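You operate a simulated robot arm through the tools that you are given. There is no shell and no other tool. Be economical: measure what you need, move in short steps, check, and stop when the job is done.

The job below is to be done with a simulated two-armed robot. You get a single attempt, and the scene is never put back.

Task
Park machine five with both inching keys and put it on hold.
Fine: a hand on each key till PARK; its job key into the key stand's free slot, red hold key in, try the start key: the display stays on HOLD.

Only the result counts: the job must be done as asked and must still hold three seconds after the hand-in. Knocking over, shifting, dropping, spilling or breaking anything else fails it.

Robot
Two 7-joint arms with two-finger grippers on one trunk, on a base that drives. Base frame: it is fixed to the floor where the robot stands at the start and does not move with it; the origin is under the middle of the robot, x ahead of it, y to its left, z up. Readings come in m, degrees, newtons and seconds.
The left shoulder is at the start at [0.06, 0.123, 0.97], the right one opposite. With the tool pointing down near the work surface each hand reaches from about 0.34 to 0.8 m from the robot's upright axis, wherever it stands, measured 20 degrees to its own side. Places, roughly: back stop of machine five [0.8, -0.3, 1]; blue inching key [0.6, 0.3, 0.8]; clamp screw of machine five [1, 0, 1.1]; clamp screw of machine four [1.3, 0.9, 1.1]; clamp screw of machine six [0.7, -0.9, 1.1]; count dial of machine five [0.9, 0.2, 1]; count dial of machine four [1.2, 1, 1]; count dial of machine six [0.6, -0.7, 1]; deck-side guide of machine five [0.8, -0.2, 1]; deck-side lock knob of machine five [0.8, -0.2, 1]; display of machine five [1.1, -0.1, 1.2]; gap knob of machine five [0.9, -0.4, 1.1]; height collar of machine five [0.9, -0.1, 1.1]; hold-down rod of machine four [1.1, 0.6, 1.1]; hold-down rod of machine six [0.5, -1.1, 1.1]; job key [-1, 1, 0.75]. Payload 1.47 kg a hand.
The tool frame of a hand sits at the grasp point between the pads (the TCP): z along the fingers, y along the line on which they close. The tips reach 0.016 m beyond it. Largest opening 0.087 m; the body of the gripper starts 0.055 m behind the TCP.
Orientation is that of the tool frame in the base frame, as a unit quaternion [x, y, z, w]. With the fingers straight down and closing along the base's y, the tool's x points along the base's -x, its y along +y and its z along -z.

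Tools
- The arms move only by the tool send_rows. It takes "left_rows", "right_rows" or both (then of equal length, played together; a hand with none holds still); each is a list that holds one entry, the list of rows, each a list of 7 numbers: the shift along the tool's x, y, z in units of 40 mm (1.0 is 40 mm), then the turn, a rotation vector about the tool's x, y, z in units of 8 degrees (1.0 is 8 degrees), then the gripper command, from -1 (shut) to 1 (fully open), values between in proportion. In form: [[[dx, dy, dz, wx, wy, wz, hand], ...]]. A call has 1 to 8 rows; each row shifts and turns the commanded pose from where the row before left it, along the tool's axes as they then stand. A call with a number of a shift or a turn outside -1 to 1 is refused whole. Each row takes 0.2 s and may step no farther than 0.05 m and 8.6 degrees from the row before; otherwise, or with a gripper value out of range, the whole call is refused. Where a pose cannot be reached the arm comes as near as it can. A force on the tool above 40 N (or 10 N above the force at the start of the call, whichever is more), or a blocked arm, ends the call early, and 0.2 s more pass. The fingers move at their own pace (about 0.153 m/s each) and stop on an object; they squeeze with about 27 N. The grip force told is the motor's: it shows also when the fingers shut on nothing. Time passes only in rows, and 0.2 s behind the last, so rows that do not move let the fingers close. The reply holds the time, the measured pose of the TCP, the force on the tool along the base axes, the opening and the grip force, in the units named above and with some noise, with the torque about the TCP (base axes, N m) and any sound that the robot's microphone picked up, and new pictures: "pictures" is both (left out), scene, wrist or none (wrist: the cameras of the hands that moved).
- Cameras (640 x 400 px; columns grow to the right, rows downward): "scene" is now at [0.0951, 0.0103, 1.5233]; the picture's right is [0.14, -0.99, 0.00], its down [-0.64, -0.09, -0.76] and it looks along [0.75, 0.10, -0.65] (base axes); focal length 258 px, centre (320, 200). "left" rides on the left gripper at [0.073, -0.012, -0.09] in its tool frame; the picture's right is [0.16, 0.99, 0.00], its down [-0.72, 0.12, -0.68] and it looks along [-0.67, 0.11, 0.73] (tool axes); focal length 247 px, centre (320, 200). "right" rides on the right gripper at [0.073, 0.012, -0.09] in its tool frame; the picture's right is [-0.16, 0.99, 0.00], its down [-0.72, -0.12, -0.68] and it looks along [-0.67, -0.11, 0.73] (tool axes); focal length 247 px, centre (320, 200). There is no depth. A picture from a camera that has moved, and an enlarged one, comes with that camera's place and axes in the base frame and with its lens. The place of the scene camera against the robot may be out by one fixed shift of up to 0.018 m in any direction.
- move_column(by): slides the trunk up (or, below 0, down) by that many m; the arms and the scene camera ride with it, the base frame stays. It gives what a move gives, with no picture.
- roll_base(legs): drives the robot by 1 to 6 legs, each [ahead, left, turn to the left] in m, m and degrees, along the robot's own axes; the way and the turn of a leg run together, so that a leg with both is an arc; at most 1.5 m and 180 degrees a leg. The arms and the cameras ride along, it lands a little off, and it stops where it bumps. It gives what a move gives, and a new picture of the scene camera.
- aim_head(pan, tilt): turns the head with the scene camera to pan (to the left, within 120 degrees either way) and tilt (down, from -29 to 69), counted from straight ahead of the robot. It gives what a move gives, and a new picture of the scene camera.
- zoom(camera, box): a new picture of the part [left, top, right, bottom] of that camera's present view, enlarged. The clock stands still meanwhile.
- job_done(): hands the job in; it is judged then, once.

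Work in short steps. Places have to be worked out from the pictures, the camera data and where the tool is seen: move nearer, look again, correct. Check each grasp and each placing, and mend what went wrong. You have 120 turns and 260 pictures in all, those below and enlarged ones among them. Open the grippers and draw the arms clear of the work before you hand the job in, unless the task says otherwise; then end with one line.

The tools are called after ">>>" as name(argument=value, ...) on one line, values as JSON. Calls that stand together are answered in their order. send_rows: Moves the arms, as the interface text tells. Its arguments: {"type":"object","properties":{"left_rows":{"type":"array"},"right_rows":{"type":"array"},"pictures":{"type":"string","enum":["both","scene","wrist","none"]}},"required":[]} The other tools are called the same way: move_column (by) slides the trunk up or down; roll_base (legs) drives the base; aim_head (pan, tilt) turns the head that bears the scene camera; zoom (camera, box) takes an enlarged picture of a part of a camera's view; job_done () hands the job in.

At the start:

```text
time: 0.0
left_tool_pos: [0.422, 0.3132, 1.3305]
left_tool_rot: [0.0, 1.0, 0.0, 0.0]
left_contact_force: [0.1, -1.0, -0.1]
left_wrist_torque: [-0.02, 0.02, -0.02]
left_grip_width: 0.0869
left_grip_force: 0.0
right_tool_pos: [0.3838, -0.0811, 1.2992]
right_tool_rot: [0.0, 1.0, 0.0, 0.0]
right_contact_force: [-0.4, -1.6, 0.6]
right_wrist_torque: [-0.02, 0.02, 0.0]
right_grip_width: 0.0872
right_grip_force: 0.0
trunk travel left (down, up): [-0.125, 0.105]
robot x, y, heading: [0.0022, 0.0, 0.1]
head pan, tilt: [7.8, 40.5]
```

scene: 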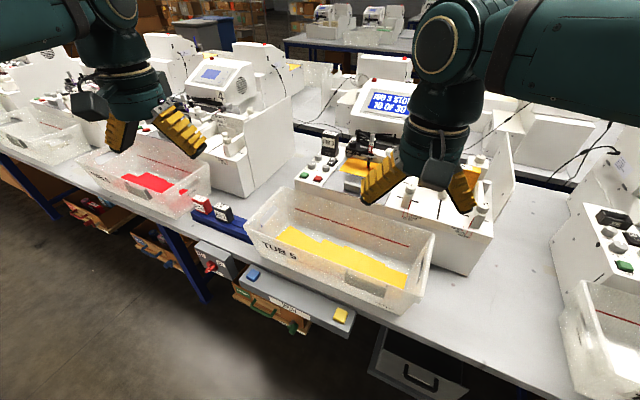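
right: 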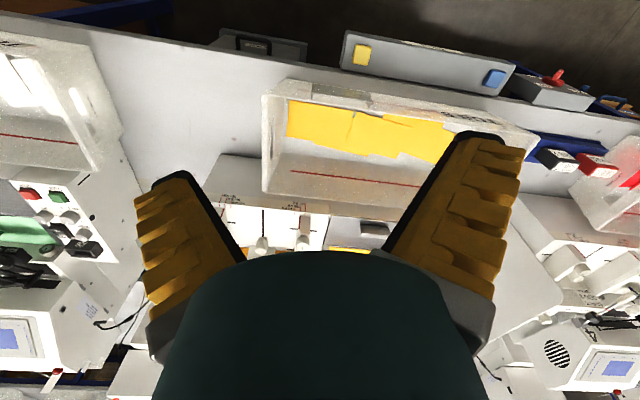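
left: 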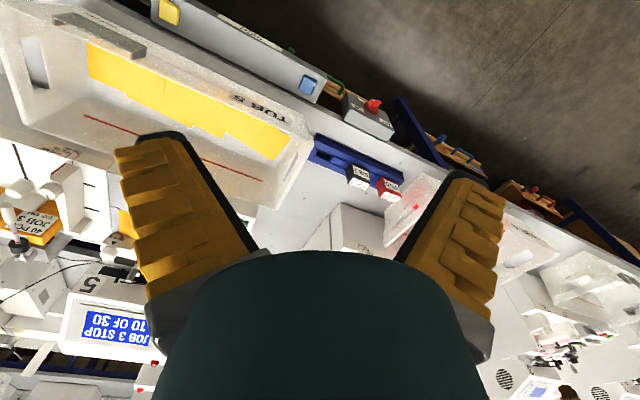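

I start by looking closer at the key stand, the machine's panel and the inching keys.

>>> zoom(camera="scene", box=[180, 180, 370, 340])

>>> zoom(camera="scene", box=[280, 80, 440, 200])

>>> zoom(camera="left", box=[290, 60, 450, 220])

```text
2.50 times, centred on (275, 260) of scene
camera zoom: at [0.0951, 0.0103, 1.5233], right [0.14, -0.99, 0.0], down [-0.64, -0.09, -0.76], along [0.75, 0.1, -0.65], focal length 646 px, centre (432, 50)
```

zoom: 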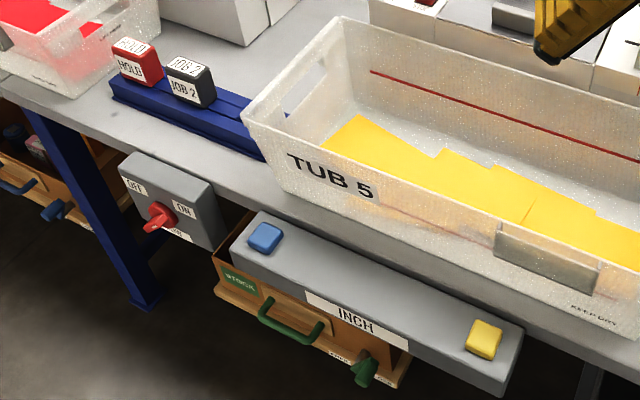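

```text
3.33 times, centred on (360, 140) of scene
camera zoom: at [0.0951, 0.0103, 1.5233], right [0.14, -0.99, 0.0], down [-0.64, -0.09, -0.76], along [0.75, 0.1, -0.65], focal length 861 px, centre (187, 400)
```

zoom: 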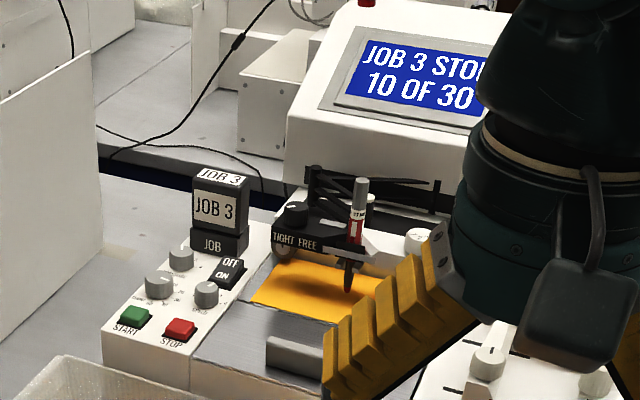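

```text
2.50 times, centred on (370, 140) of left
camera zoom: at [0.348, 0.3008, 1.42], right [-0.16, 0.99, 0.0], down [0.72, 0.12, 0.68], along [0.67, 0.11, -0.73], focal length 617 px, centre (195, 350)
```

zoom: 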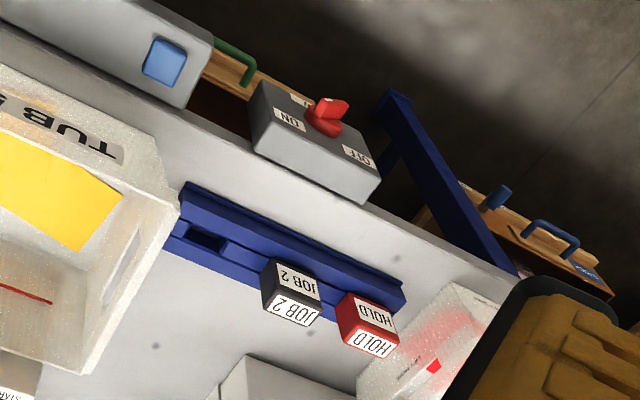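

Both key places agree between cameras: blue ≈ [0.55, 0.30, 0.8], yellow ≈ [0.45, 0.0, 0.8]; the stand's free slot is the one by the tub. I bring both shut hands lower, above the keys, and look.

>>> send_rows(left_rows=[[[-0.3, -0.04, 1, 0, 0, 0, -1], [-0.3, -0.04, 1, 0, 0, 0, -1], [-0.3, -0.04, 1, 0, 0, 0, -1], [-0.3, -0.04, 1, 0, 0, 0, -1], [-0.3, -0.04, 1, 0, 0, 0, -1], [-0.3, -0.04, 1, 0, 0, 0, -1], [-0.3, -0.04, 1, 0, 0, 0, -1], [-0.3, -0.04, 1, 0, 0, 0, -1]]], right_rows=[[[-0.14, 0.247, 0.94, 0, 0, 0, -1], [-0.14, 0.247, 0.94, 0, 0, 0, -1], [-0.14, 0.247, 0.94, 0, 0, 0, -1], [-0.14, 0.247, 0.94, 0, 0, 0, -1], [-0.14, 0.247, 0.94, 0, 0, 0, -1], [-0.14, 0.247, 0.94, 0, 0, 0, -1], [-0.14, 0.247, 0.94, 0, 0, 0, -1], [-0.14, 0.247, 0.94, 0, 0, 0, -1]]])

```text
time: 1.8
left_tool_pos: [0.5169, 0.2976, 1.0123]
left_tool_rot: [0.0, 1.0, 0.0, -0.001]
left_contact_force: [-0.3, 0.1, 0.0]
left_wrist_torque: [-0.02, 0.04, -0.01]
left_grip_width: 0.0001
left_grip_force: 26.8
right_tool_pos: [0.4308, -0.0001, 0.9953]
right_tool_rot: [0.0, 1.0, 0.0, 0.0]
right_contact_force: [0.1, 0.1, -0.3]
right_wrist_torque: [-0.02, 0.05, 0.0]
right_grip_width: 0.0002
right_grip_force: 27.1
trunk travel left (down, up): [-0.125, 0.105]
robot x, y, heading: [0.0004, -0.0006, 0.1]
head pan, tilt: [7.8, 40.5]
camera scene: at [0.097, 0.0111, 1.5231], right [0.14, -0.99, 0.0], down [-0.64, -0.09, -0.76], along [0.75, 0.1, -0.65], focal length 258 px, centre (320, 200)
camera right: at [0.3581, 0.0111, 1.0864], right [0.16, 0.99, 0.0], down [0.72, -0.12, 0.68], along [0.67, -0.11, -0.73], focal length 247 px, centre (320, 200)
camera left: at [0.4443, 0.2859, 1.1011], right [-0.16, 0.99, 0.0], down [0.72, 0.12, 0.68], along [0.67, 0.11, -0.73], focal length 247 px, centre (320, 200)
```

scene: 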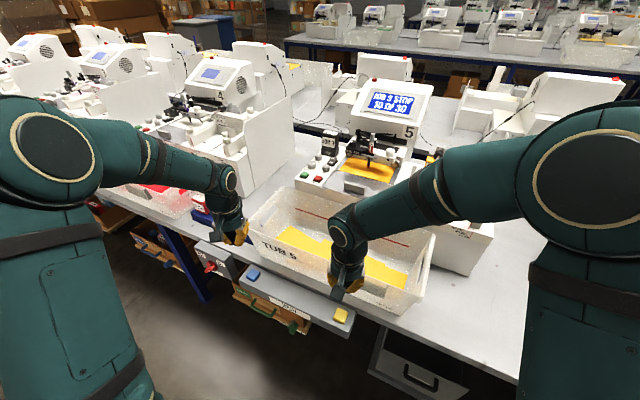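
right: 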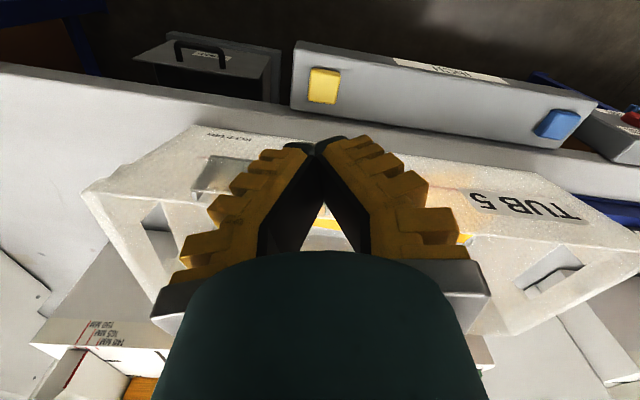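
left: 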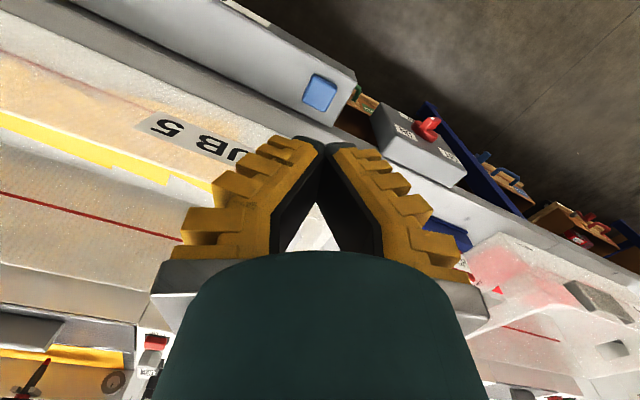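

Triangulated: blue at [0.549, 0.302, ~0.80], yellow at [0.4525, -0.001, ~0.80]; bench is yawed about -17.6°. I tilt both hands 16° back to keep the wrists clear of the tub and go down to a few cm above the keys.

>>> send_rows(left_rows=[[[0, 0, 0, 0, -1, 0, -1], [0, 0, 0, 0, -1, 0, -1], [0.036, 0.02, 0.83, 0, 0, 0, -1], [0.036, 0.02, 0.83, 0, 0, 0, -1], [0.036, 0.02, 0.83, 0, 0, 0, -1], [0.036, 0.02, 0.83, 0, 0, 0, -1], [0.036, 0.02, 0.83, 0, 0, 0, -1]]], right_rows=[[[0, 0, 0, 0, -1, 0, -1], [0, 0, 0, 0, -1, 0, -1], [0.06, 0, 0.736, 0, 0, 0, -1], [0.06, 0, 0.736, 0, 0, 0, -1], [0.06, 0, 0.736, 0, 0, 0, -1], [0.06, 0, 0.736, 0, 0, 0, -1], [0.06, 0, 0.736, 0, 0, 0, -1]]])

```text
time: 3.4
left_tool_pos: [0.5584, 0.304, 0.8466]
left_tool_rot: [0.0, 0.99, 0.0, 0.139]
left_contact_force: [-0.2, 0.1, 0.3]
left_wrist_torque: [0.01, 0.02, 0.06]
left_grip_width: 0.0001
left_grip_force: 26.8
right_tool_pos: [0.4598, -0.0021, 0.854]
right_tool_rot: [0.0, 0.99, -0.001, 0.139]
right_contact_force: [-0.2, 0.4, 0.2]
right_wrist_torque: [0.0, -0.02, 0.0]
right_grip_width: 0.0
right_grip_force: 26.5
trunk travel left (down, up): [-0.125, 0.105]
robot x, y, heading: [0.0018, -0.0014, 0.1]
head pan, tilt: [7.8, 40.5]
camera scene: at [0.0968, 0.0109, 1.5231], right [0.14, -0.99, 0.0], down [-0.64, -0.09, -0.76], along [0.75, 0.1, -0.65], focal length 258 px, centre (320, 200)
camera right: at [0.3643, 0.0096, 0.9207], right [0.15, 0.99, 0.04], down [0.51, -0.12, 0.85], along [0.85, -0.11, -0.52], focal length 247 px, centre (320, 200)
camera left: at [0.4631, 0.2932, 0.9125], right [-0.15, 0.99, -0.04], down [0.51, 0.12, 0.85], along [0.85, 0.11, -0.52], focal length 247 px, centre (320, 200)
```

scene: 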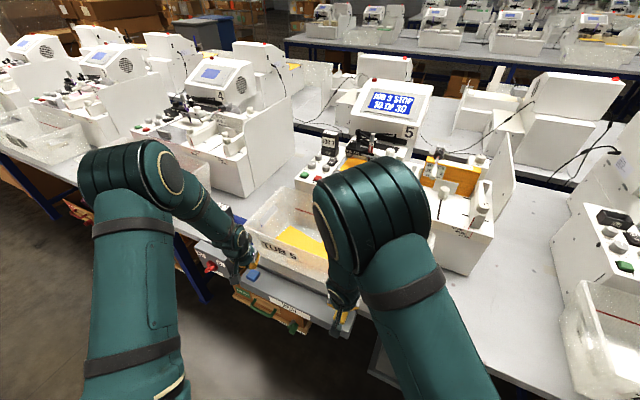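
right: 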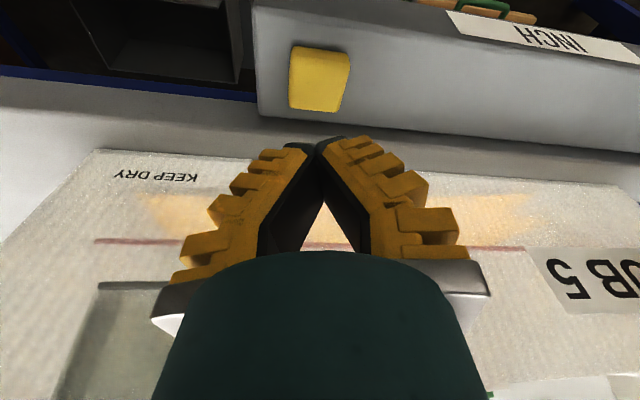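
left: 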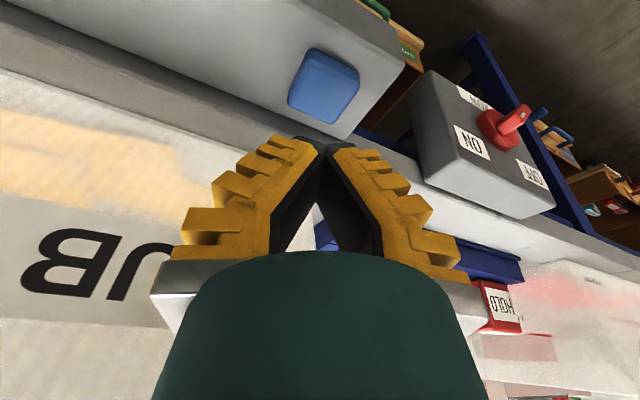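

Contact corners now sit about 3–4 cm above the keys. I lower both most of the way and look.

>>> send_rows(left_rows=[[[0.07, -0.02, 0.26, 0, 0, 0, -1], [0.07, -0.02, 0.26, 0, 0, 0, -1]]], right_rows=[[[0.04, 0.02, 0.35, 0, 0, 0, -1], [0.04, 0.02, 0.35, 0, 0, 0, -1]]], pictures="wrist")

```text
time: 4.0
left_tool_pos: [0.5573, 0.303, 0.8274]
left_tool_rot: [0.0, 0.99, 0.0, 0.139]
left_contact_force: [-0.4, 0.4, -0.1]
left_wrist_torque: [0.01, -0.01, -0.01]
left_grip_width: 0.0
left_grip_force: 27.0
right_tool_pos: [0.4609, -0.0014, 0.8263]
right_tool_rot: [0.0, 0.99, 0.0, 0.139]
right_contact_force: [-1.4, 0.2, -0.6]
right_wrist_torque: [0.01, -0.07, -0.03]
right_grip_width: 0.0
right_grip_force: 27.1
trunk travel left (down, up): [-0.125, 0.105]
robot x, y, heading: [-0.0003, -0.0019, -0.2]
head pan, tilt: [7.8, 40.5]
camera right: at [0.3671, 0.0101, 0.8927], right [0.15, 0.99, 0.04], down [0.51, -0.12, 0.85], along [0.85, -0.11, -0.52], focal length 247 px, centre (320, 200)
camera left: at [0.4619, 0.2904, 0.8929], right [-0.15, 0.99, -0.04], down [0.51, 0.12, 0.85], along [0.85, 0.11, -0.52], focal length 247 px, centre (320, 200)
```

right: 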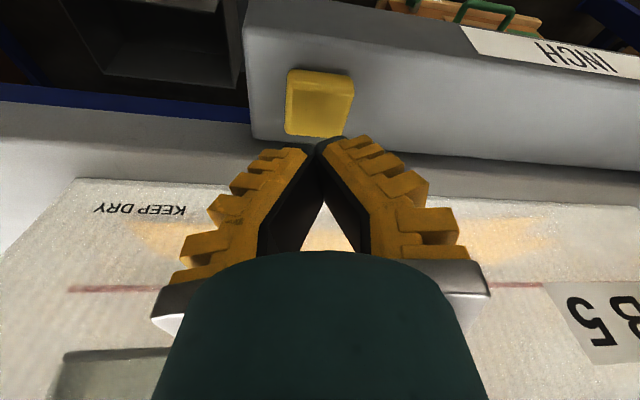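
left: 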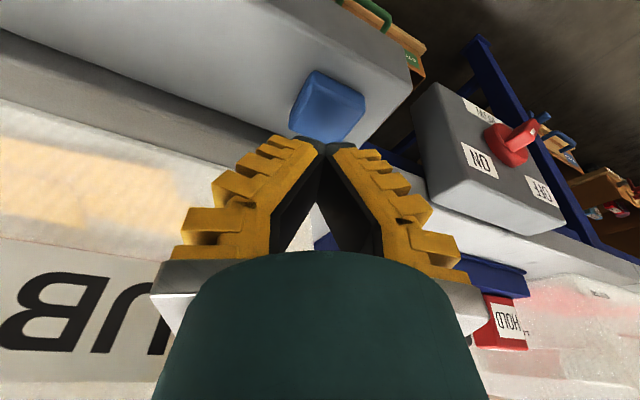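

Keys look a little lower than I thought (~0.78–0.79). I go on down in small steps, watching force.

>>> send_rows(left_rows=[[[0.0, 0, 0.15, 0, 0, 0, -1], [0.05, 0, 0.15, 0, 0, 0, -1]]], right_rows=[[[0.0, 0, 0.15, 0, 0, 0, -1], [0.05, 0, 0.15, 0, 0, 0, -1]]])

```text
time: 4.6
left_tool_pos: [0.558, 0.3024, 0.8162]
left_tool_rot: [-0.001, 0.99, 0.001, 0.139]
left_contact_force: [-1.7, 1.3, -0.9]
left_wrist_torque: [-0.03, -0.01, -0.02]
left_grip_width: 0.0
left_grip_force: 27.2
right_tool_pos: [0.4652, -0.0005, 0.8137]
right_tool_rot: [0.0, 0.99, 0.001, 0.138]
right_contact_force: [0.0, -0.5, -0.2]
right_wrist_torque: [-0.03, -0.03, 0.03]
right_grip_width: 0.0001
right_grip_force: 27.0
trunk travel left (down, up): [-0.125, 0.105]
robot x, y, heading: [-0.0025, 0.0036, 0.2]
head pan, tilt: [7.8, 40.5]
camera scene: at [0.0952, 0.0103, 1.5233], right [0.14, -0.99, 0.0], down [-0.64, -0.09, -0.76], along [0.75, 0.1, -0.65], focal length 258 px, centre (320, 200)
camera right: at [0.3693, 0.0107, 0.8807], right [0.15, 0.99, 0.04], down [0.51, -0.12, 0.85], along [0.85, -0.11, -0.52], focal length 247 px, centre (320, 200)
camera left: at [0.4636, 0.2904, 0.8813], right [-0.15, 0.99, -0.04], down [0.51, 0.12, 0.85], along [0.85, 0.11, -0.52], focal length 247 px, centre (320, 200)
```

scene: 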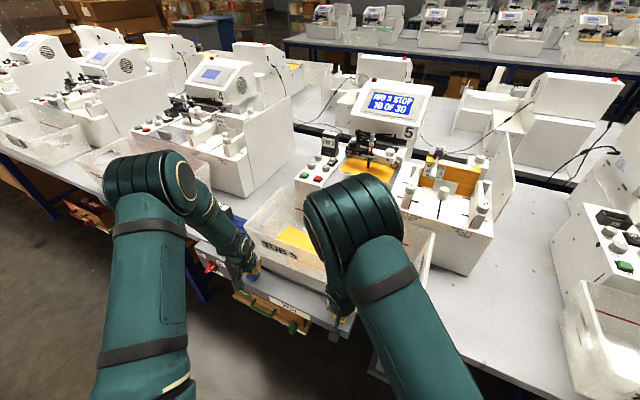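
right: 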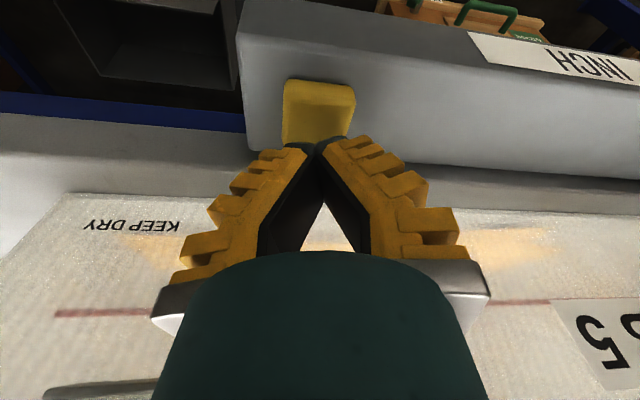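
left: 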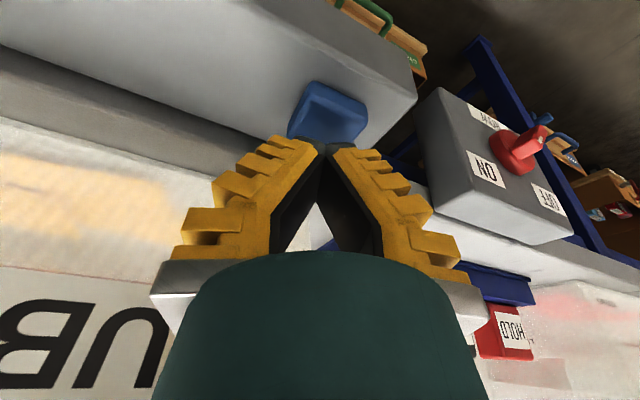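

The fingertips now cover the far half of each key, no contact force yet. I continue straight down, a bit back in x for the right hand.

>>> send_rows(left_rows=[[[0.05, 0, 0.12, 0, 0, 0, -1], [0.05, 0, 0.12, 0, 0, 0, -1]]], right_rows=[[[0.08, 0, 0.12, 0, 0, 0, -1], [0.08, 0, 0.12, 0, 0, 0, -1]]])

```text
time: 5.2
left_tool_pos: [0.5567, 0.3024, 0.8054]
left_tool_rot: [0.0, 0.99, 0.0, 0.14]
left_contact_force: [1.1, 0.1, -0.7]
left_wrist_torque: [0.0, -0.02, 0.02]
left_grip_width: 0.0
left_grip_force: 27.5
right_tool_pos: [0.4613, 0.0006, 0.8031]
right_tool_rot: [0.0, 0.99, -0.001, 0.139]
right_contact_force: [-0.1, -0.1, 1.2]
right_wrist_torque: [0.0, -0.01, 0.01]
right_grip_width: 0.0002
right_grip_force: 27.2
trunk travel left (down, up): [-0.125, 0.105]
robot x, y, heading: [-0.0017, 0.0021, -0.1]
head pan, tilt: [7.8, 40.5]
camera scene: at [0.0951, 0.0104, 1.5233], right [0.14, -0.99, 0.0], down [-0.64, -0.09, -0.76], along [0.75, 0.1, -0.65], focal length 258 px, centre (320, 200)
camera right: at [0.3658, 0.0115, 0.8697], right [0.15, 0.99, 0.04], down [0.51, -0.12, 0.85], along [0.85, -0.11, -0.52], focal length 247 px, centre (320, 200)
camera left: at [0.462, 0.2905, 0.8715], right [-0.15, 0.99, -0.04], down [0.51, 0.12, 0.85], along [0.85, 0.11, -0.52], focal length 247 px, centre (320, 200)
```

scene: 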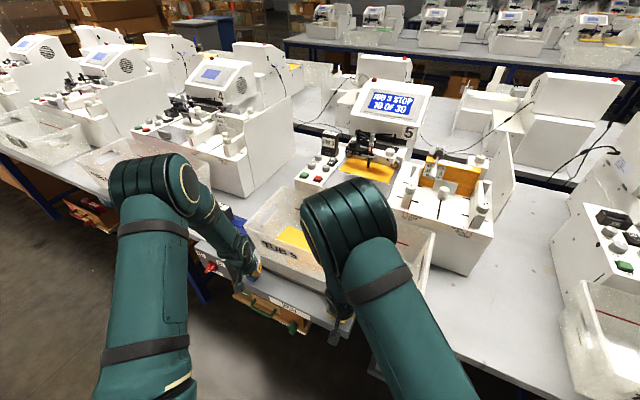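
right: 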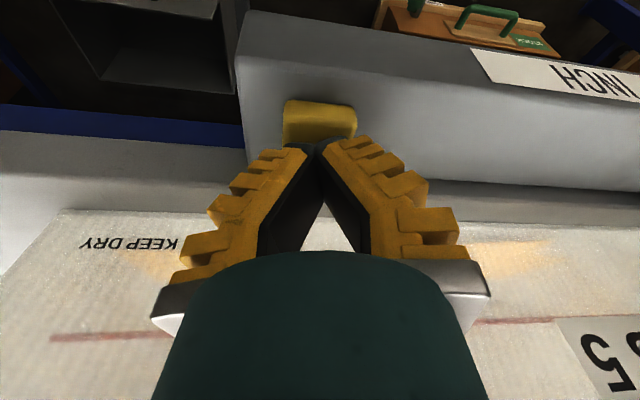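
left: 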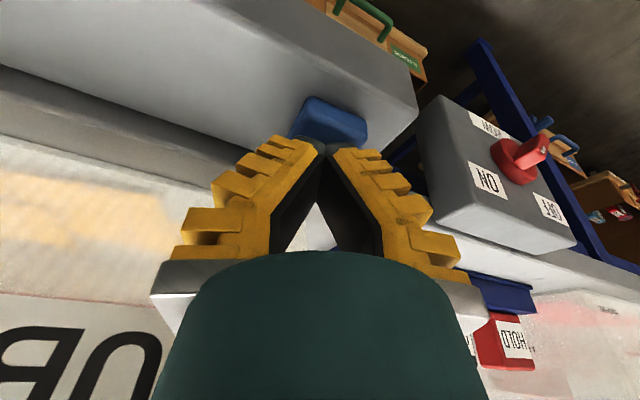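

Still no contact; I press on 9 mm more with both at once and hold.

>>> send_rows(left_rows=[[[0.05, 0, 0.12, 0, 0, 0, -1], [0.03, 0, 0.12, 0, 0, 0, -1], [0, 0, 0, 0, 0, 0, -1]]], right_rows=[[[0.04, 0, 0.12, 0, 0, 0, -1], [0.03, 0, 0.12, 0, 0, 0, -1], [0, 0, 0, 0, 0, 0, -1]]])

```text
time: 6.0
left_tool_pos: [0.5551, 0.3012, 0.7958]
left_tool_rot: [-0.001, 0.99, 0.0, 0.14]
left_contact_force: [-0.5, -0.8, 1.0]
left_wrist_torque: [-0.02, 0.05, 0.0]
left_grip_width: 0.0059
left_grip_force: 27.7
right_tool_pos: [0.4613, -0.0006, 0.7941]
right_tool_rot: [0.0, 0.99, 0.0, 0.139]
right_contact_force: [0.8, 1.7, 2.8]
right_wrist_torque: [0.09, 0.02, -0.03]
right_grip_width: 0.0061
right_grip_force: 27.7
trunk travel left (down, up): [-0.125, 0.105]
robot x, y, heading: [-0.0021, 0.0002, -0.0]
head pan, tilt: [7.8, 40.5]
heard: click
camera scene: at [0.0948, 0.0103, 1.5234], right [0.14, -0.99, 0.0], down [-0.64, -0.09, -0.76], along [0.75, 0.1, -0.65], focal length 258 px, centre (320, 200)
camera right: at [0.3657, 0.011, 0.8597], right [0.15, 0.99, 0.04], down [0.51, -0.12, 0.85], along [0.85, -0.11, -0.52], focal length 247 px, centre (320, 200)
camera left: at [0.4609, 0.2908, 0.8618], right [-0.15, 0.99, -0.04], down [0.51, 0.12, 0.85], along [0.85, 0.11, -0.52], focal length 247 px, centre (320, 200)
```

scene: 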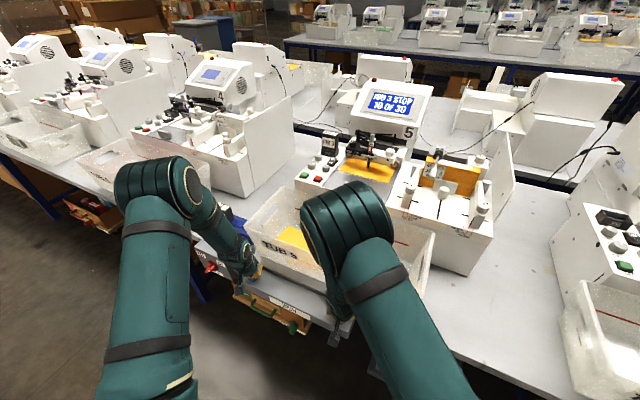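
right: 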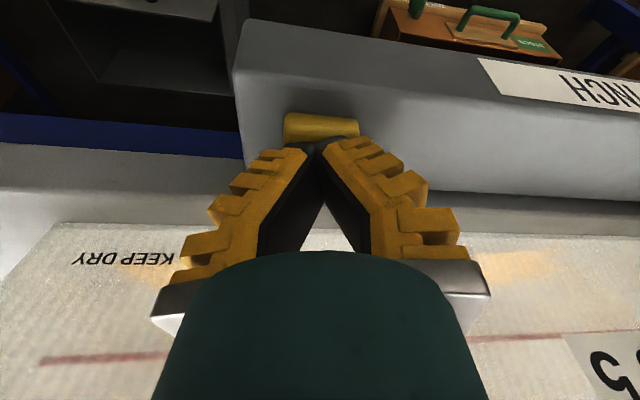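
left: 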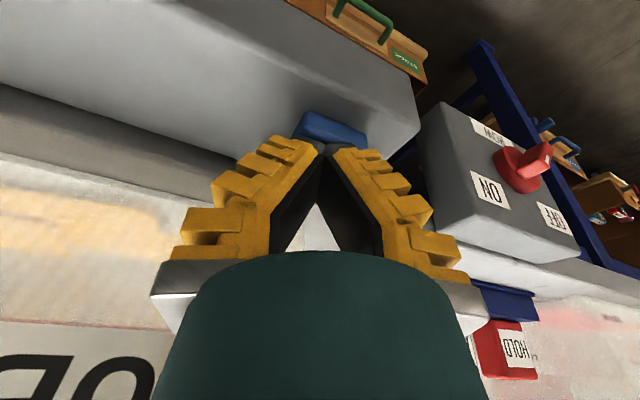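

A click, and light contact on both. I press 4 mm deeper together and hold, watching the display.

>>> send_rows(left_rows=[[[0.03, 0, 0.1, 0, 0, 0, -1], [0, 0, 0, 0, 0, 0, -1], [0, 0, 0, 0, 0, 0, -1]]], right_rows=[[[0.03, 0, 0.1, 0, 0, 0, -1], [0, 0, 0, 0, 0, 0, -1], [0, 0, 0, 0, 0, 0, -1]]], pictures="scene")

>>> zoom(camera="scene", box=[320, 60, 480, 160])

```text
time: 6.8
left_tool_pos: [0.5567, 0.3025, 0.7923]
left_tool_rot: [-0.001, 0.99, 0.001, 0.141]
left_contact_force: [-0.6, -1.3, 3.3]
left_wrist_torque: [0.01, -0.02, 0.02]
left_grip_width: 0.0061
left_grip_force: 27.7
right_tool_pos: [0.4606, -0.0004, 0.791]
right_tool_rot: [0.0, 0.99, 0.001, 0.14]
right_contact_force: [1.8, 2.3, 10.1]
right_wrist_torque: [0.11, 0.06, -0.08]
right_grip_width: 0.0061
right_grip_force: 28.1
trunk travel left (down, up): [-0.125, 0.105]
robot x, y, heading: [0.0005, -0.0009, -0.1]
head pan, tilt: [7.8, 40.5]
heard: click
camera scene: at [0.0943, 0.0103, 1.5234], right [0.14, -0.99, 0.0], down [-0.64, -0.09, -0.76], along [0.75, 0.1, -0.65], focal length 258 px, centre (320, 200)
```

scene: 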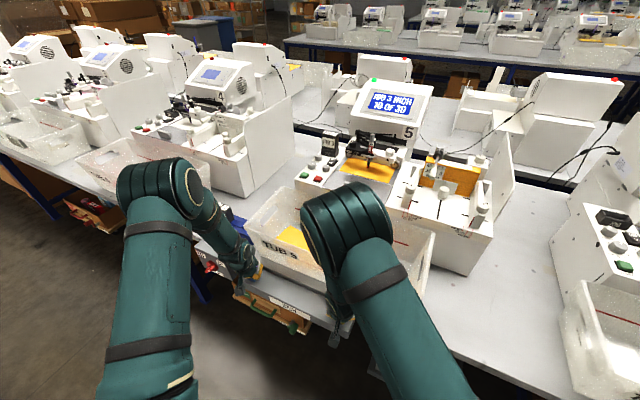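

```text
4.00 times, centred on (400, 110) of scene
camera zoom: at [0.0943, 0.0103, 1.5234], right [0.14, -0.99, 0.0], down [-0.64, -0.09, -0.76], along [0.75, 0.1, -0.65], focal length 1033 px, centre (0, 560)
```

zoom: 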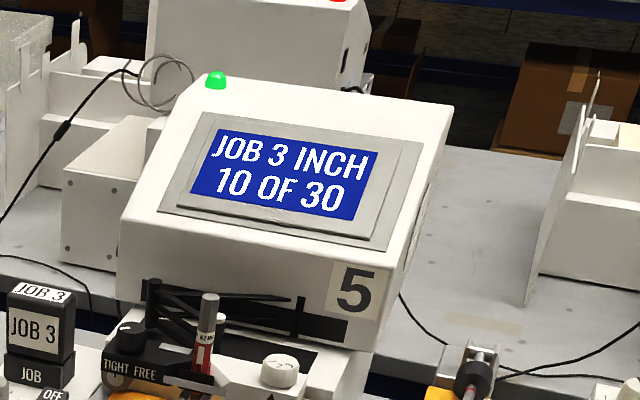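

INCH is showing with a green lamp: both keys work. I hold still in short calls until PARK.

>>> send_rows(left_rows=[[[0, 0, 0, 0, 0, 0, -1], [0, 0, 0, 0, 0, 0, -1], [0, 0, 0, 0, 0, 0, -1], [0, 0, 0, 0, 0, 0, -1]]], right_rows=[[[0, 0, 0, 0, 0, 0, -1], [0, 0, 0, 0, 0, 0, -1], [0, 0, 0, 0, 0, 0, -1], [0, 0, 0, 0, 0, 0, -1]]], pictures="none")

>>> zoom(camera="scene", box=[320, 60, 480, 160])

```text
time: 7.8
left_tool_pos: [0.5556, 0.3033, 0.7904]
left_tool_rot: [-0.001, 0.99, 0.001, 0.14]
left_contact_force: [1.2, -0.6, 4.1]
left_wrist_torque: [0.0, 0.03, 0.02]
left_grip_width: 0.0057
left_grip_force: 27.8
right_tool_pos: [0.4608, -0.0004, 0.7898]
right_tool_rot: [0.0, 0.99, 0.0, 0.14]
right_contact_force: [3.7, 2.7, 11.6]
right_wrist_torque: [0.09, 0.01, -0.03]
right_grip_width: 0.0062
right_grip_force: 27.8
trunk travel left (down, up): [-0.125, 0.105]
robot x, y, heading: [0.0016, -0.0023, -0.1]
head pan, tilt: [7.8, 40.5]
```

```text
4.00 times, centred on (400, 110) of scene
camera zoom: at [0.0944, 0.0104, 1.5234], right [0.14, -0.99, 0.0], down [-0.64, -0.09, -0.76], along [0.75, 0.1, -0.65], focal length 1033 px, centre (0, 560)
```

zoom: 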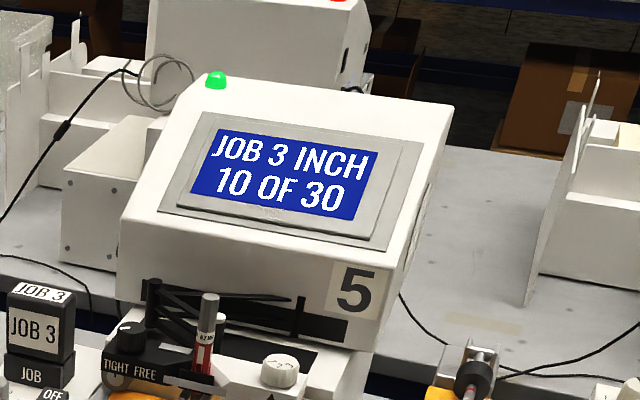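

Still inching; keep holding.

>>> send_rows(left_rows=[[[0, 0, 0, 0, 0, 0, -1], [0, 0, 0, 0, 0, 0, -1], [0, 0, 0, 0, 0, 0, -1], [0, 0, 0, 0, 0, 0, -1]]], right_rows=[[[0, 0, 0, 0, 0, 0, -1], [0, 0, 0, 0, 0, 0, -1], [0, 0, 0, 0, 0, 0, -1], [0, 0, 0, 0, 0, 0, -1]]], pictures="none")

>>> zoom(camera="scene", box=[320, 60, 480, 160])

```text
time: 8.8
left_tool_pos: [0.5563, 0.3023, 0.7909]
left_tool_rot: [0.0, 0.99, 0.0, 0.139]
left_contact_force: [-0.1, -0.3, 3.8]
left_wrist_torque: [-0.02, 0.02, 0.02]
left_grip_width: 0.006
left_grip_force: 28.3
right_tool_pos: [0.4602, -0.0003, 0.7895]
right_tool_rot: [-0.001, 0.99, 0.001, 0.14]
right_contact_force: [5.0, 3.2, 14.0]
right_wrist_torque: [0.08, 0.05, -0.01]
right_grip_width: 0.0061
right_grip_force: 28.6
trunk travel left (down, up): [-0.125, 0.105]
robot x, y, heading: [0.0001, -0.0013, 0.2]
head pan, tilt: [7.8, 40.5]
```

```text
4.00 times, centred on (400, 110) of scene
camera zoom: at [0.0944, 0.0104, 1.5234], right [0.14, -0.99, 0.0], down [-0.64, -0.09, -0.76], along [0.75, 0.1, -0.65], focal length 1033 px, centre (0, 560)
```

zoom: 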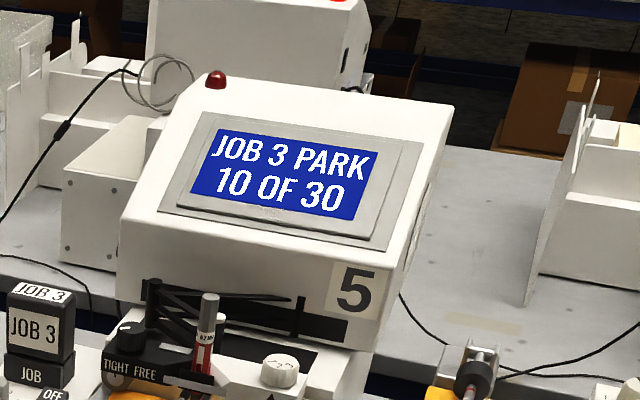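

PARK reached. I lift both hands straight off the keys together.

>>> send_rows(left_rows=[[[-0.276, 0, -0.961, 0, 0, 0, -1], [-0.276, 0, -0.961, 0, 0, 0, -1], [-0.276, 0, -0.961, 0, 0, 0, -1], [-0.276, 0, -0.961, 0, 0, 0, -1], [-0.276, 0, -0.961, 0, 0, 0, -1], [-0.276, 0, -0.961, 0, 0, 0, -1], [0, 0, 0, 0, 1, 0, 1], [0, 0, 0, 0, 1, 0, 1]]], right_rows=[[[-0.276, 0, -0.961, 0, 0, 0, -1], [-0.276, 0, -0.961, 0, 0, 0, -1], [-0.276, 0, -0.961, 0, 0, 0, -1], [-0.276, 0, -0.961, 0, 0, 0, -1], [-0.276, 0, -0.961, 0, 0, 0, -1], [-0.276, 0, -0.961, 0, 0, 0, -1], [0, 0, 0, 0, 1, 0, -1], [0, 0, 0, 0, 1, 0, -1]]])

>>> zoom(camera="scene", box=[280, 70, 440, 200])

```text
time: 10.6
left_tool_pos: [0.5551, 0.3015, 1.0294]
left_tool_rot: [0.0, 1.0, -0.001, -0.001]
left_contact_force: [-0.4, 0.2, 0.2]
left_wrist_torque: [-0.01, 0.0, 0.03]
left_grip_width: 0.0869
left_grip_force: 0.0
right_tool_pos: [0.4599, -0.0012, 1.0285]
right_tool_rot: [0.0, 1.0, 0.0, -0.001]
right_contact_force: [0.6, 0.4, -0.2]
right_wrist_torque: [0.0, -0.02, -0.02]
right_grip_width: 0.0
right_grip_force: 28.1
trunk travel left (down, up): [-0.125, 0.105]
robot x, y, heading: [0.0007, -0.0001, -0.1]
head pan, tilt: [7.8, 40.5]
camera scene: at [0.0954, 0.0101, 1.5232], right [0.14, -0.99, 0.0], down [-0.64, -0.09, -0.76], along [0.75, 0.1, -0.65], focal length 258 px, centre (320, 200)
camera right: at [0.3882, 0.0098, 1.1184], right [0.16, 0.99, 0.0], down [0.72, -0.12, 0.68], along [0.67, -0.11, -0.73], focal length 247 px, centre (320, 200)
camera left: at [0.4829, 0.2893, 1.1197], right [-0.16, 0.99, 0.0], down [0.73, 0.12, 0.68], along [0.67, 0.11, -0.73], focal length 247 px, centre (320, 200)
```

scene: 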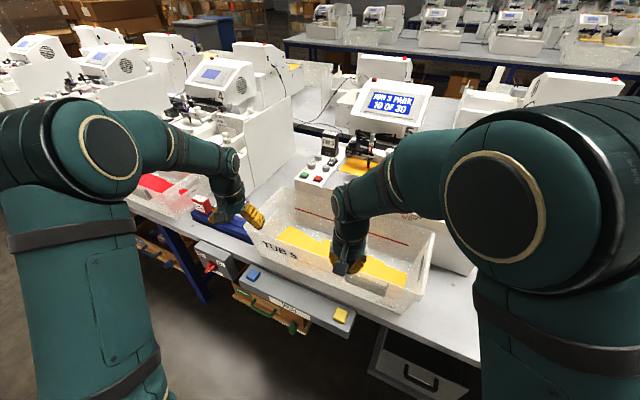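
right: 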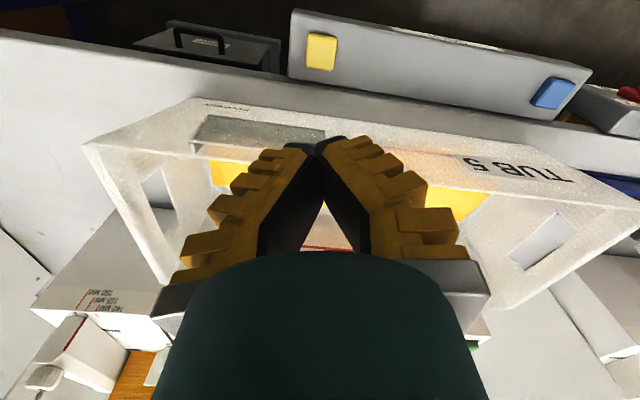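
left: 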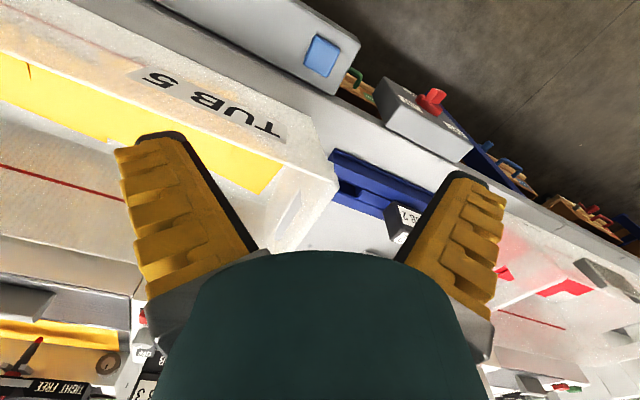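

```text
3.08 times, centred on (360, 135) of scene
camera zoom: at [0.0954, 0.0101, 1.5232], right [0.14, -0.99, 0.0], down [-0.64, -0.09, -0.76], along [0.75, 0.1, -0.65], focal length 795 px, centre (197, 400)
```

zoom: 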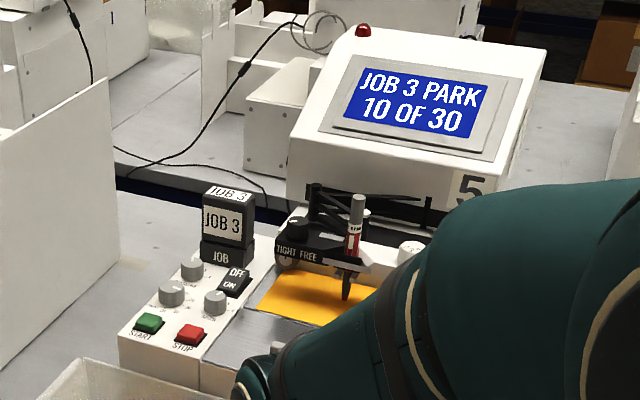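

PARK is latched. The JOB 3 key (~[1.09, 0.10]) and stand (~[0.7, 0.37]) lie too far out, so I must drive nearer. First I raise the hands and look down at what lies between base and bench.

>>> send_rows(left_rows=[[[0.5, 0, -1, 0, 0, 0, 1], [0.5, 0, -1, 0, 0, 0, 1], [0.5, 0, -1, 0, 0, 0, 1], [0.5, 0, -1, 0, 0, 0, 1], [0.5, 0, -1, 0, 0, 0, 1]]], right_rows=[[[0.2, -0.8, -0.8, 0, 0, 0, -1], [0.2, -0.8, -0.8, 0, 0, 0, -1], [0.2, -0.8, -0.8, 0, 0, 0, -1], [0.2, -0.8, -0.8, 0, 0, 0, -1], [0.2, -0.8, -0.8, 0, 0, 0, -1]]], pictures="none")

>>> aim_head(pan=0, tilt=69)

```text
time: 11.8
left_tool_pos: [0.451, 0.3014, 1.233]
left_tool_rot: [0.001, 1.0, 0.001, 0.001]
left_contact_force: [0.1, 0.2, 0.1]
left_wrist_torque: [0.01, -0.03, 0.0]
left_grip_width: 0.0869
left_grip_force: 0.1
right_tool_pos: [0.4192, -0.1626, 1.1893]
right_tool_rot: [0.0, 1.0, 0.001, 0.001]
right_contact_force: [-0.6, 0.1, 0.0]
right_wrist_torque: [-0.01, -0.07, 0.0]
right_grip_width: 0.0002
right_grip_force: 28.4
trunk travel left (down, up): [-0.125, 0.105]
robot x, y, heading: [-0.004, 0.0029, -0.1]
head pan, tilt: [7.8, 40.5]
```

```text
time: 12.7
left_tool_pos: [0.4532, 0.3016, 1.231]
left_tool_rot: [0.0, 1.0, 0.001, 0.0]
left_contact_force: [-0.4, 0.4, 0.8]
left_wrist_torque: [-0.01, -0.01, 0.02]
left_grip_width: 0.0869
left_grip_force: 0.0
right_tool_pos: [0.4211, -0.1613, 1.1888]
right_tool_rot: [0.0, 1.0, 0.0, 0.0]
right_contact_force: [0.4, 0.2, -0.2]
right_wrist_torque: [-0.01, 0.02, -0.02]
right_grip_width: 0.0002
right_grip_force: 28.0
trunk travel left (down, up): [-0.125, 0.105]
robot x, y, heading: [0.0033, 0.0001, -0.0]
head pan, tilt: [0.0, 68.8]
camera scene: at [0.0671, -0.0012, 1.488], right [0.0, -1.0, 0.0], down [-0.93, 0.0, -0.36], along [0.36, 0.0, -0.93], focal length 258 px, centre (320, 200)
```

scene: 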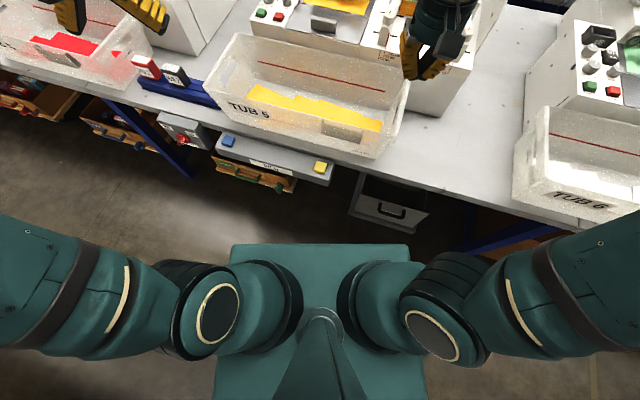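

The teal base block's front edge lies somewhere at x≈0.2–0.3. I turn 17.6° right to face the bench squarely and edge a little ahead and left.

>>> roll_base(legs=[[0, 0, -17.6], [0.05, 0.15, 0]])

```text
time: 15.7
left_tool_pos: [0.6169, 0.2771, 1.2314]
left_tool_rot: [0.153, 0.988, 0.0, 0.0]
left_contact_force: [-0.4, 0.3, -0.3]
left_wrist_torque: [-0.05, 0.0, 0.0]
left_grip_width: 0.0869
left_grip_force: 0.2
right_tool_pos: [0.4445, -0.1549, 1.1886]
right_tool_rot: [0.153, 0.988, 0.0, 0.0]
right_contact_force: [-0.6, 0.5, 0.5]
right_wrist_torque: [-0.01, 0.01, -0.01]
right_grip_width: 0.0001
right_grip_force: 28.4
trunk travel left (down, up): [-0.125, 0.105]
robot x, y, heading: [0.0933, 0.1212, -17.7]
head pan, tilt: [0.0, 68.8]
camera scene: at [0.1567, 0.1052, 1.4879], right [-0.3, -0.95, 0.0], down [-0.89, 0.28, -0.36], along [0.35, -0.11, -0.93], focal length 258 px, centre (320, 200)
```

scene: 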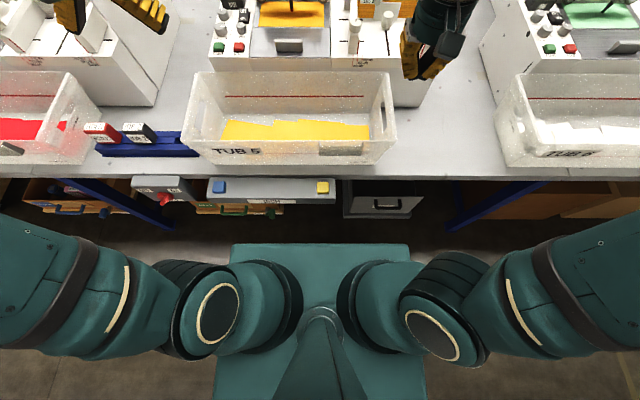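

Now squared to the bench. I creep ahead 0.08 m.

>>> roll_base(legs=[[0.08, 0, 0]])

```text
time: 16.7
left_tool_pos: [0.692, 0.253, 1.2311]
left_tool_rot: [0.153, 0.988, 0.0, -0.001]
left_contact_force: [-0.3, -0.4, -0.6]
left_wrist_torque: [0.03, 0.0, 0.0]
left_grip_width: 0.0868
left_grip_force: 0.0
right_tool_pos: [0.52, -0.179, 1.1873]
right_tool_rot: [0.153, 0.988, 0.001, 0.0]
right_contact_force: [-0.4, -0.6, 0.2]
right_wrist_torque: [0.02, 0.02, -0.06]
right_grip_width: 0.0
right_grip_force: 27.8
trunk travel left (down, up): [-0.125, 0.105]
robot x, y, heading: [0.168, 0.0997, -17.5]
head pan, tilt: [0.0, 68.8]
camera scene: at [0.2315, 0.0809, 1.4878], right [-0.3, -0.95, 0.0], down [-0.89, 0.28, -0.36], along [0.34, -0.11, -0.93], focal length 258 px, centre (320, 200)
```

scene: 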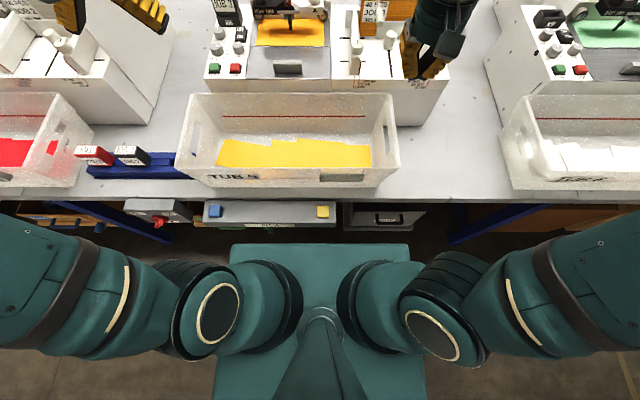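

No bump. Another 0.05 m ahead.

>>> roll_base(legs=[[0.05, 0, 0]])

```text
time: 17.6
left_tool_pos: [0.7377, 0.2372, 1.2306]
left_tool_rot: [0.154, 0.988, 0.001, 0.0]
left_contact_force: [0.3, -0.1, 0.6]
left_wrist_torque: [0.01, 0.03, 0.01]
left_grip_width: 0.0869
left_grip_force: 0.0
right_tool_pos: [0.5667, -0.195, 1.1872]
right_tool_rot: [0.153, 0.988, 0.0, -0.001]
right_contact_force: [0.4, 0.4, -0.5]
right_wrist_torque: [-0.01, 0.01, 0.02]
right_grip_width: 0.0001
right_grip_force: 28.7
trunk travel left (down, up): [-0.125, 0.105]
robot x, y, heading: [0.2101, 0.0876, -17.9]
head pan, tilt: [0.0, 68.8]
camera scene: at [0.2792, 0.0658, 1.4878], right [-0.3, -0.95, 0.0], down [-0.89, 0.28, -0.36], along [0.34, -0.11, -0.93], focal length 258 px, centre (320, 200)
```

scene: 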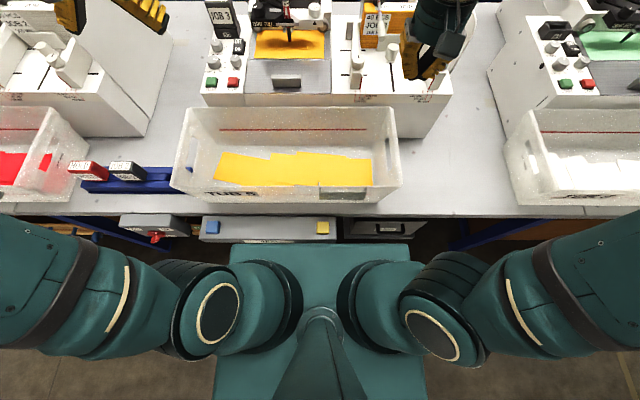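

I check whether the base block passes under the inch box.

>>> zoom(camera="scene", box=[180, 190, 440, 270])

```text
2.46 times, centred on (310, 230) of scene
camera zoom: at [0.2792, 0.0658, 1.4878], right [-0.3, -0.95, 0.0], down [-0.89, 0.28, -0.36], along [0.34, -0.11, -0.93], focal length 636 px, centre (345, 126)
```

zoom: 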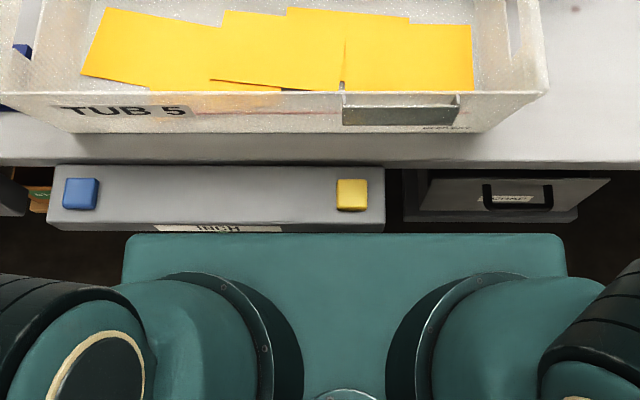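

There's still a small visible gap. Before going closer I look at the JOB key from here.

>>> aim_head(pan=15, tilt=40)

>>> zoom(camera="left", box=[0, 200, 640, 400])

```text
time: 18.6
left_tool_pos: [0.7366, 0.2376, 1.2312]
left_tool_rot: [0.154, 0.988, 0.0, 0.0]
left_contact_force: [0.5, 0.4, 0.6]
left_wrist_torque: [0.03, -0.03, -0.05]
left_grip_width: 0.0871
left_grip_force: 0.2
right_tool_pos: [0.5656, -0.1935, 1.1882]
right_tool_rot: [0.153, 0.988, 0.001, 0.0]
right_contact_force: [0.5, -0.5, -0.5]
right_wrist_torque: [-0.02, 0.0, 0.02]
right_grip_width: 0.0
right_grip_force: 28.2
trunk travel left (down, up): [-0.125, 0.105]
robot x, y, heading: [0.2139, 0.0887, -17.7]
head pan, tilt: [15.0, 40.0]
camera scene: at [0.3087, 0.0794, 1.5239], right [-0.05, -1.0, 0.0], down [-0.64, 0.03, -0.77], along [0.76, -0.04, -0.64], focal length 258 px, centre (320, 200)
```

scene: 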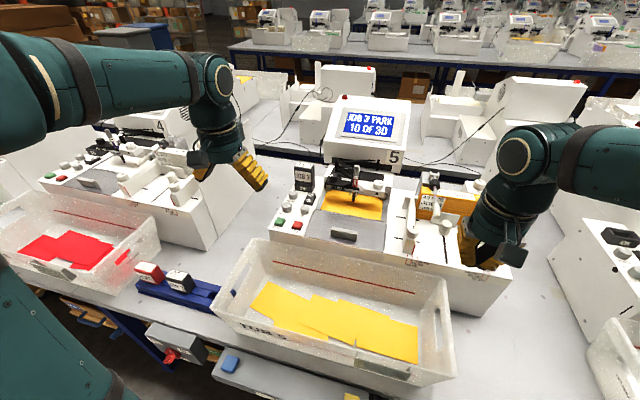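

```text
1.00 times, centred on (320, 300) of left (not enlarged: the box is as wide or as high as the picture)
camera zoom: at [0.6645, 0.2487, 1.321], right [0.15, 0.99, 0.0], down [0.73, -0.11, 0.68], along [0.67, -0.1, -0.73], focal length 247 px, centre (320, 100)
```

zoom: 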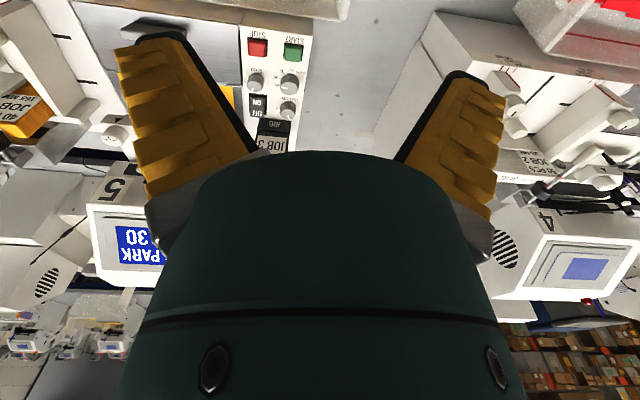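

The key reads around [1.05, 0.09, 1.0]. I zoom in for detail.

>>> zoom(camera="scene", box=[260, 150, 360, 250])

>>> zoom(camera="left", box=[230, 200, 330, 260])

>>> zoom(camera="scene", box=[120, 240, 240, 320])

```text
4.00 times, centred on (310, 200) of scene
camera zoom: at [0.3087, 0.0794, 1.5239], right [-0.05, -1.0, 0.0], down [-0.64, 0.03, -0.77], along [0.76, -0.04, -0.64], focal length 1033 px, centre (360, 200)
```

zoom: 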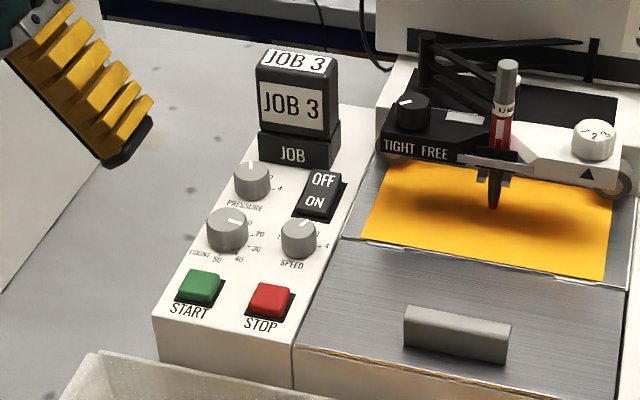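

```text
6.40 times, centred on (280, 230) of left
camera zoom: at [0.6645, 0.2487, 1.321], right [0.15, 0.99, 0.0], down [0.73, -0.11, 0.68], along [0.67, -0.1, -0.73], focal length 1581 px, centre (576, 8)
```

zoom: 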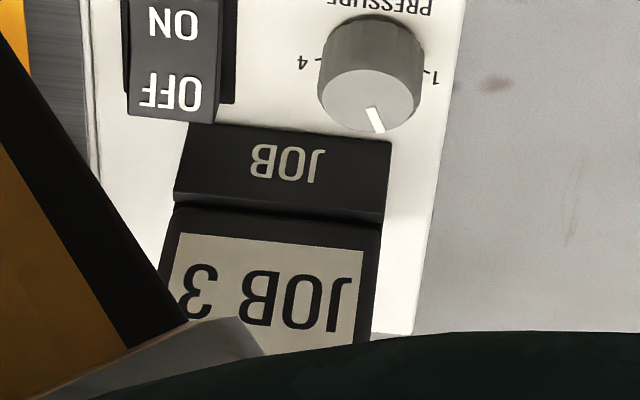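

```text
5.00 times, centred on (180, 280) of scene
camera zoom: at [0.3087, 0.0794, 1.5239], right [-0.05, -1.0, 0.0], down [-0.64, 0.03, -0.77], along [0.76, -0.04, -0.64], focal length 1292 px, centre (1020, -200)
```

zoom: 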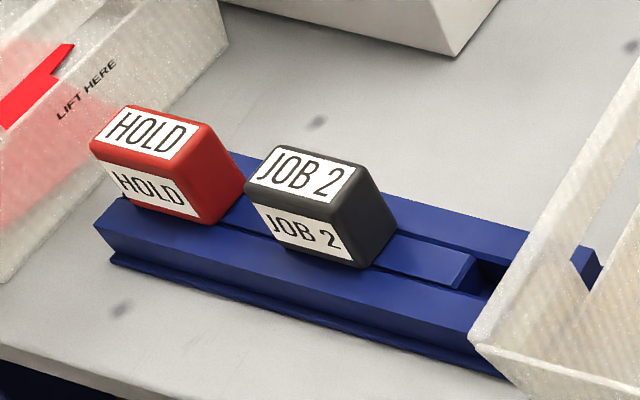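

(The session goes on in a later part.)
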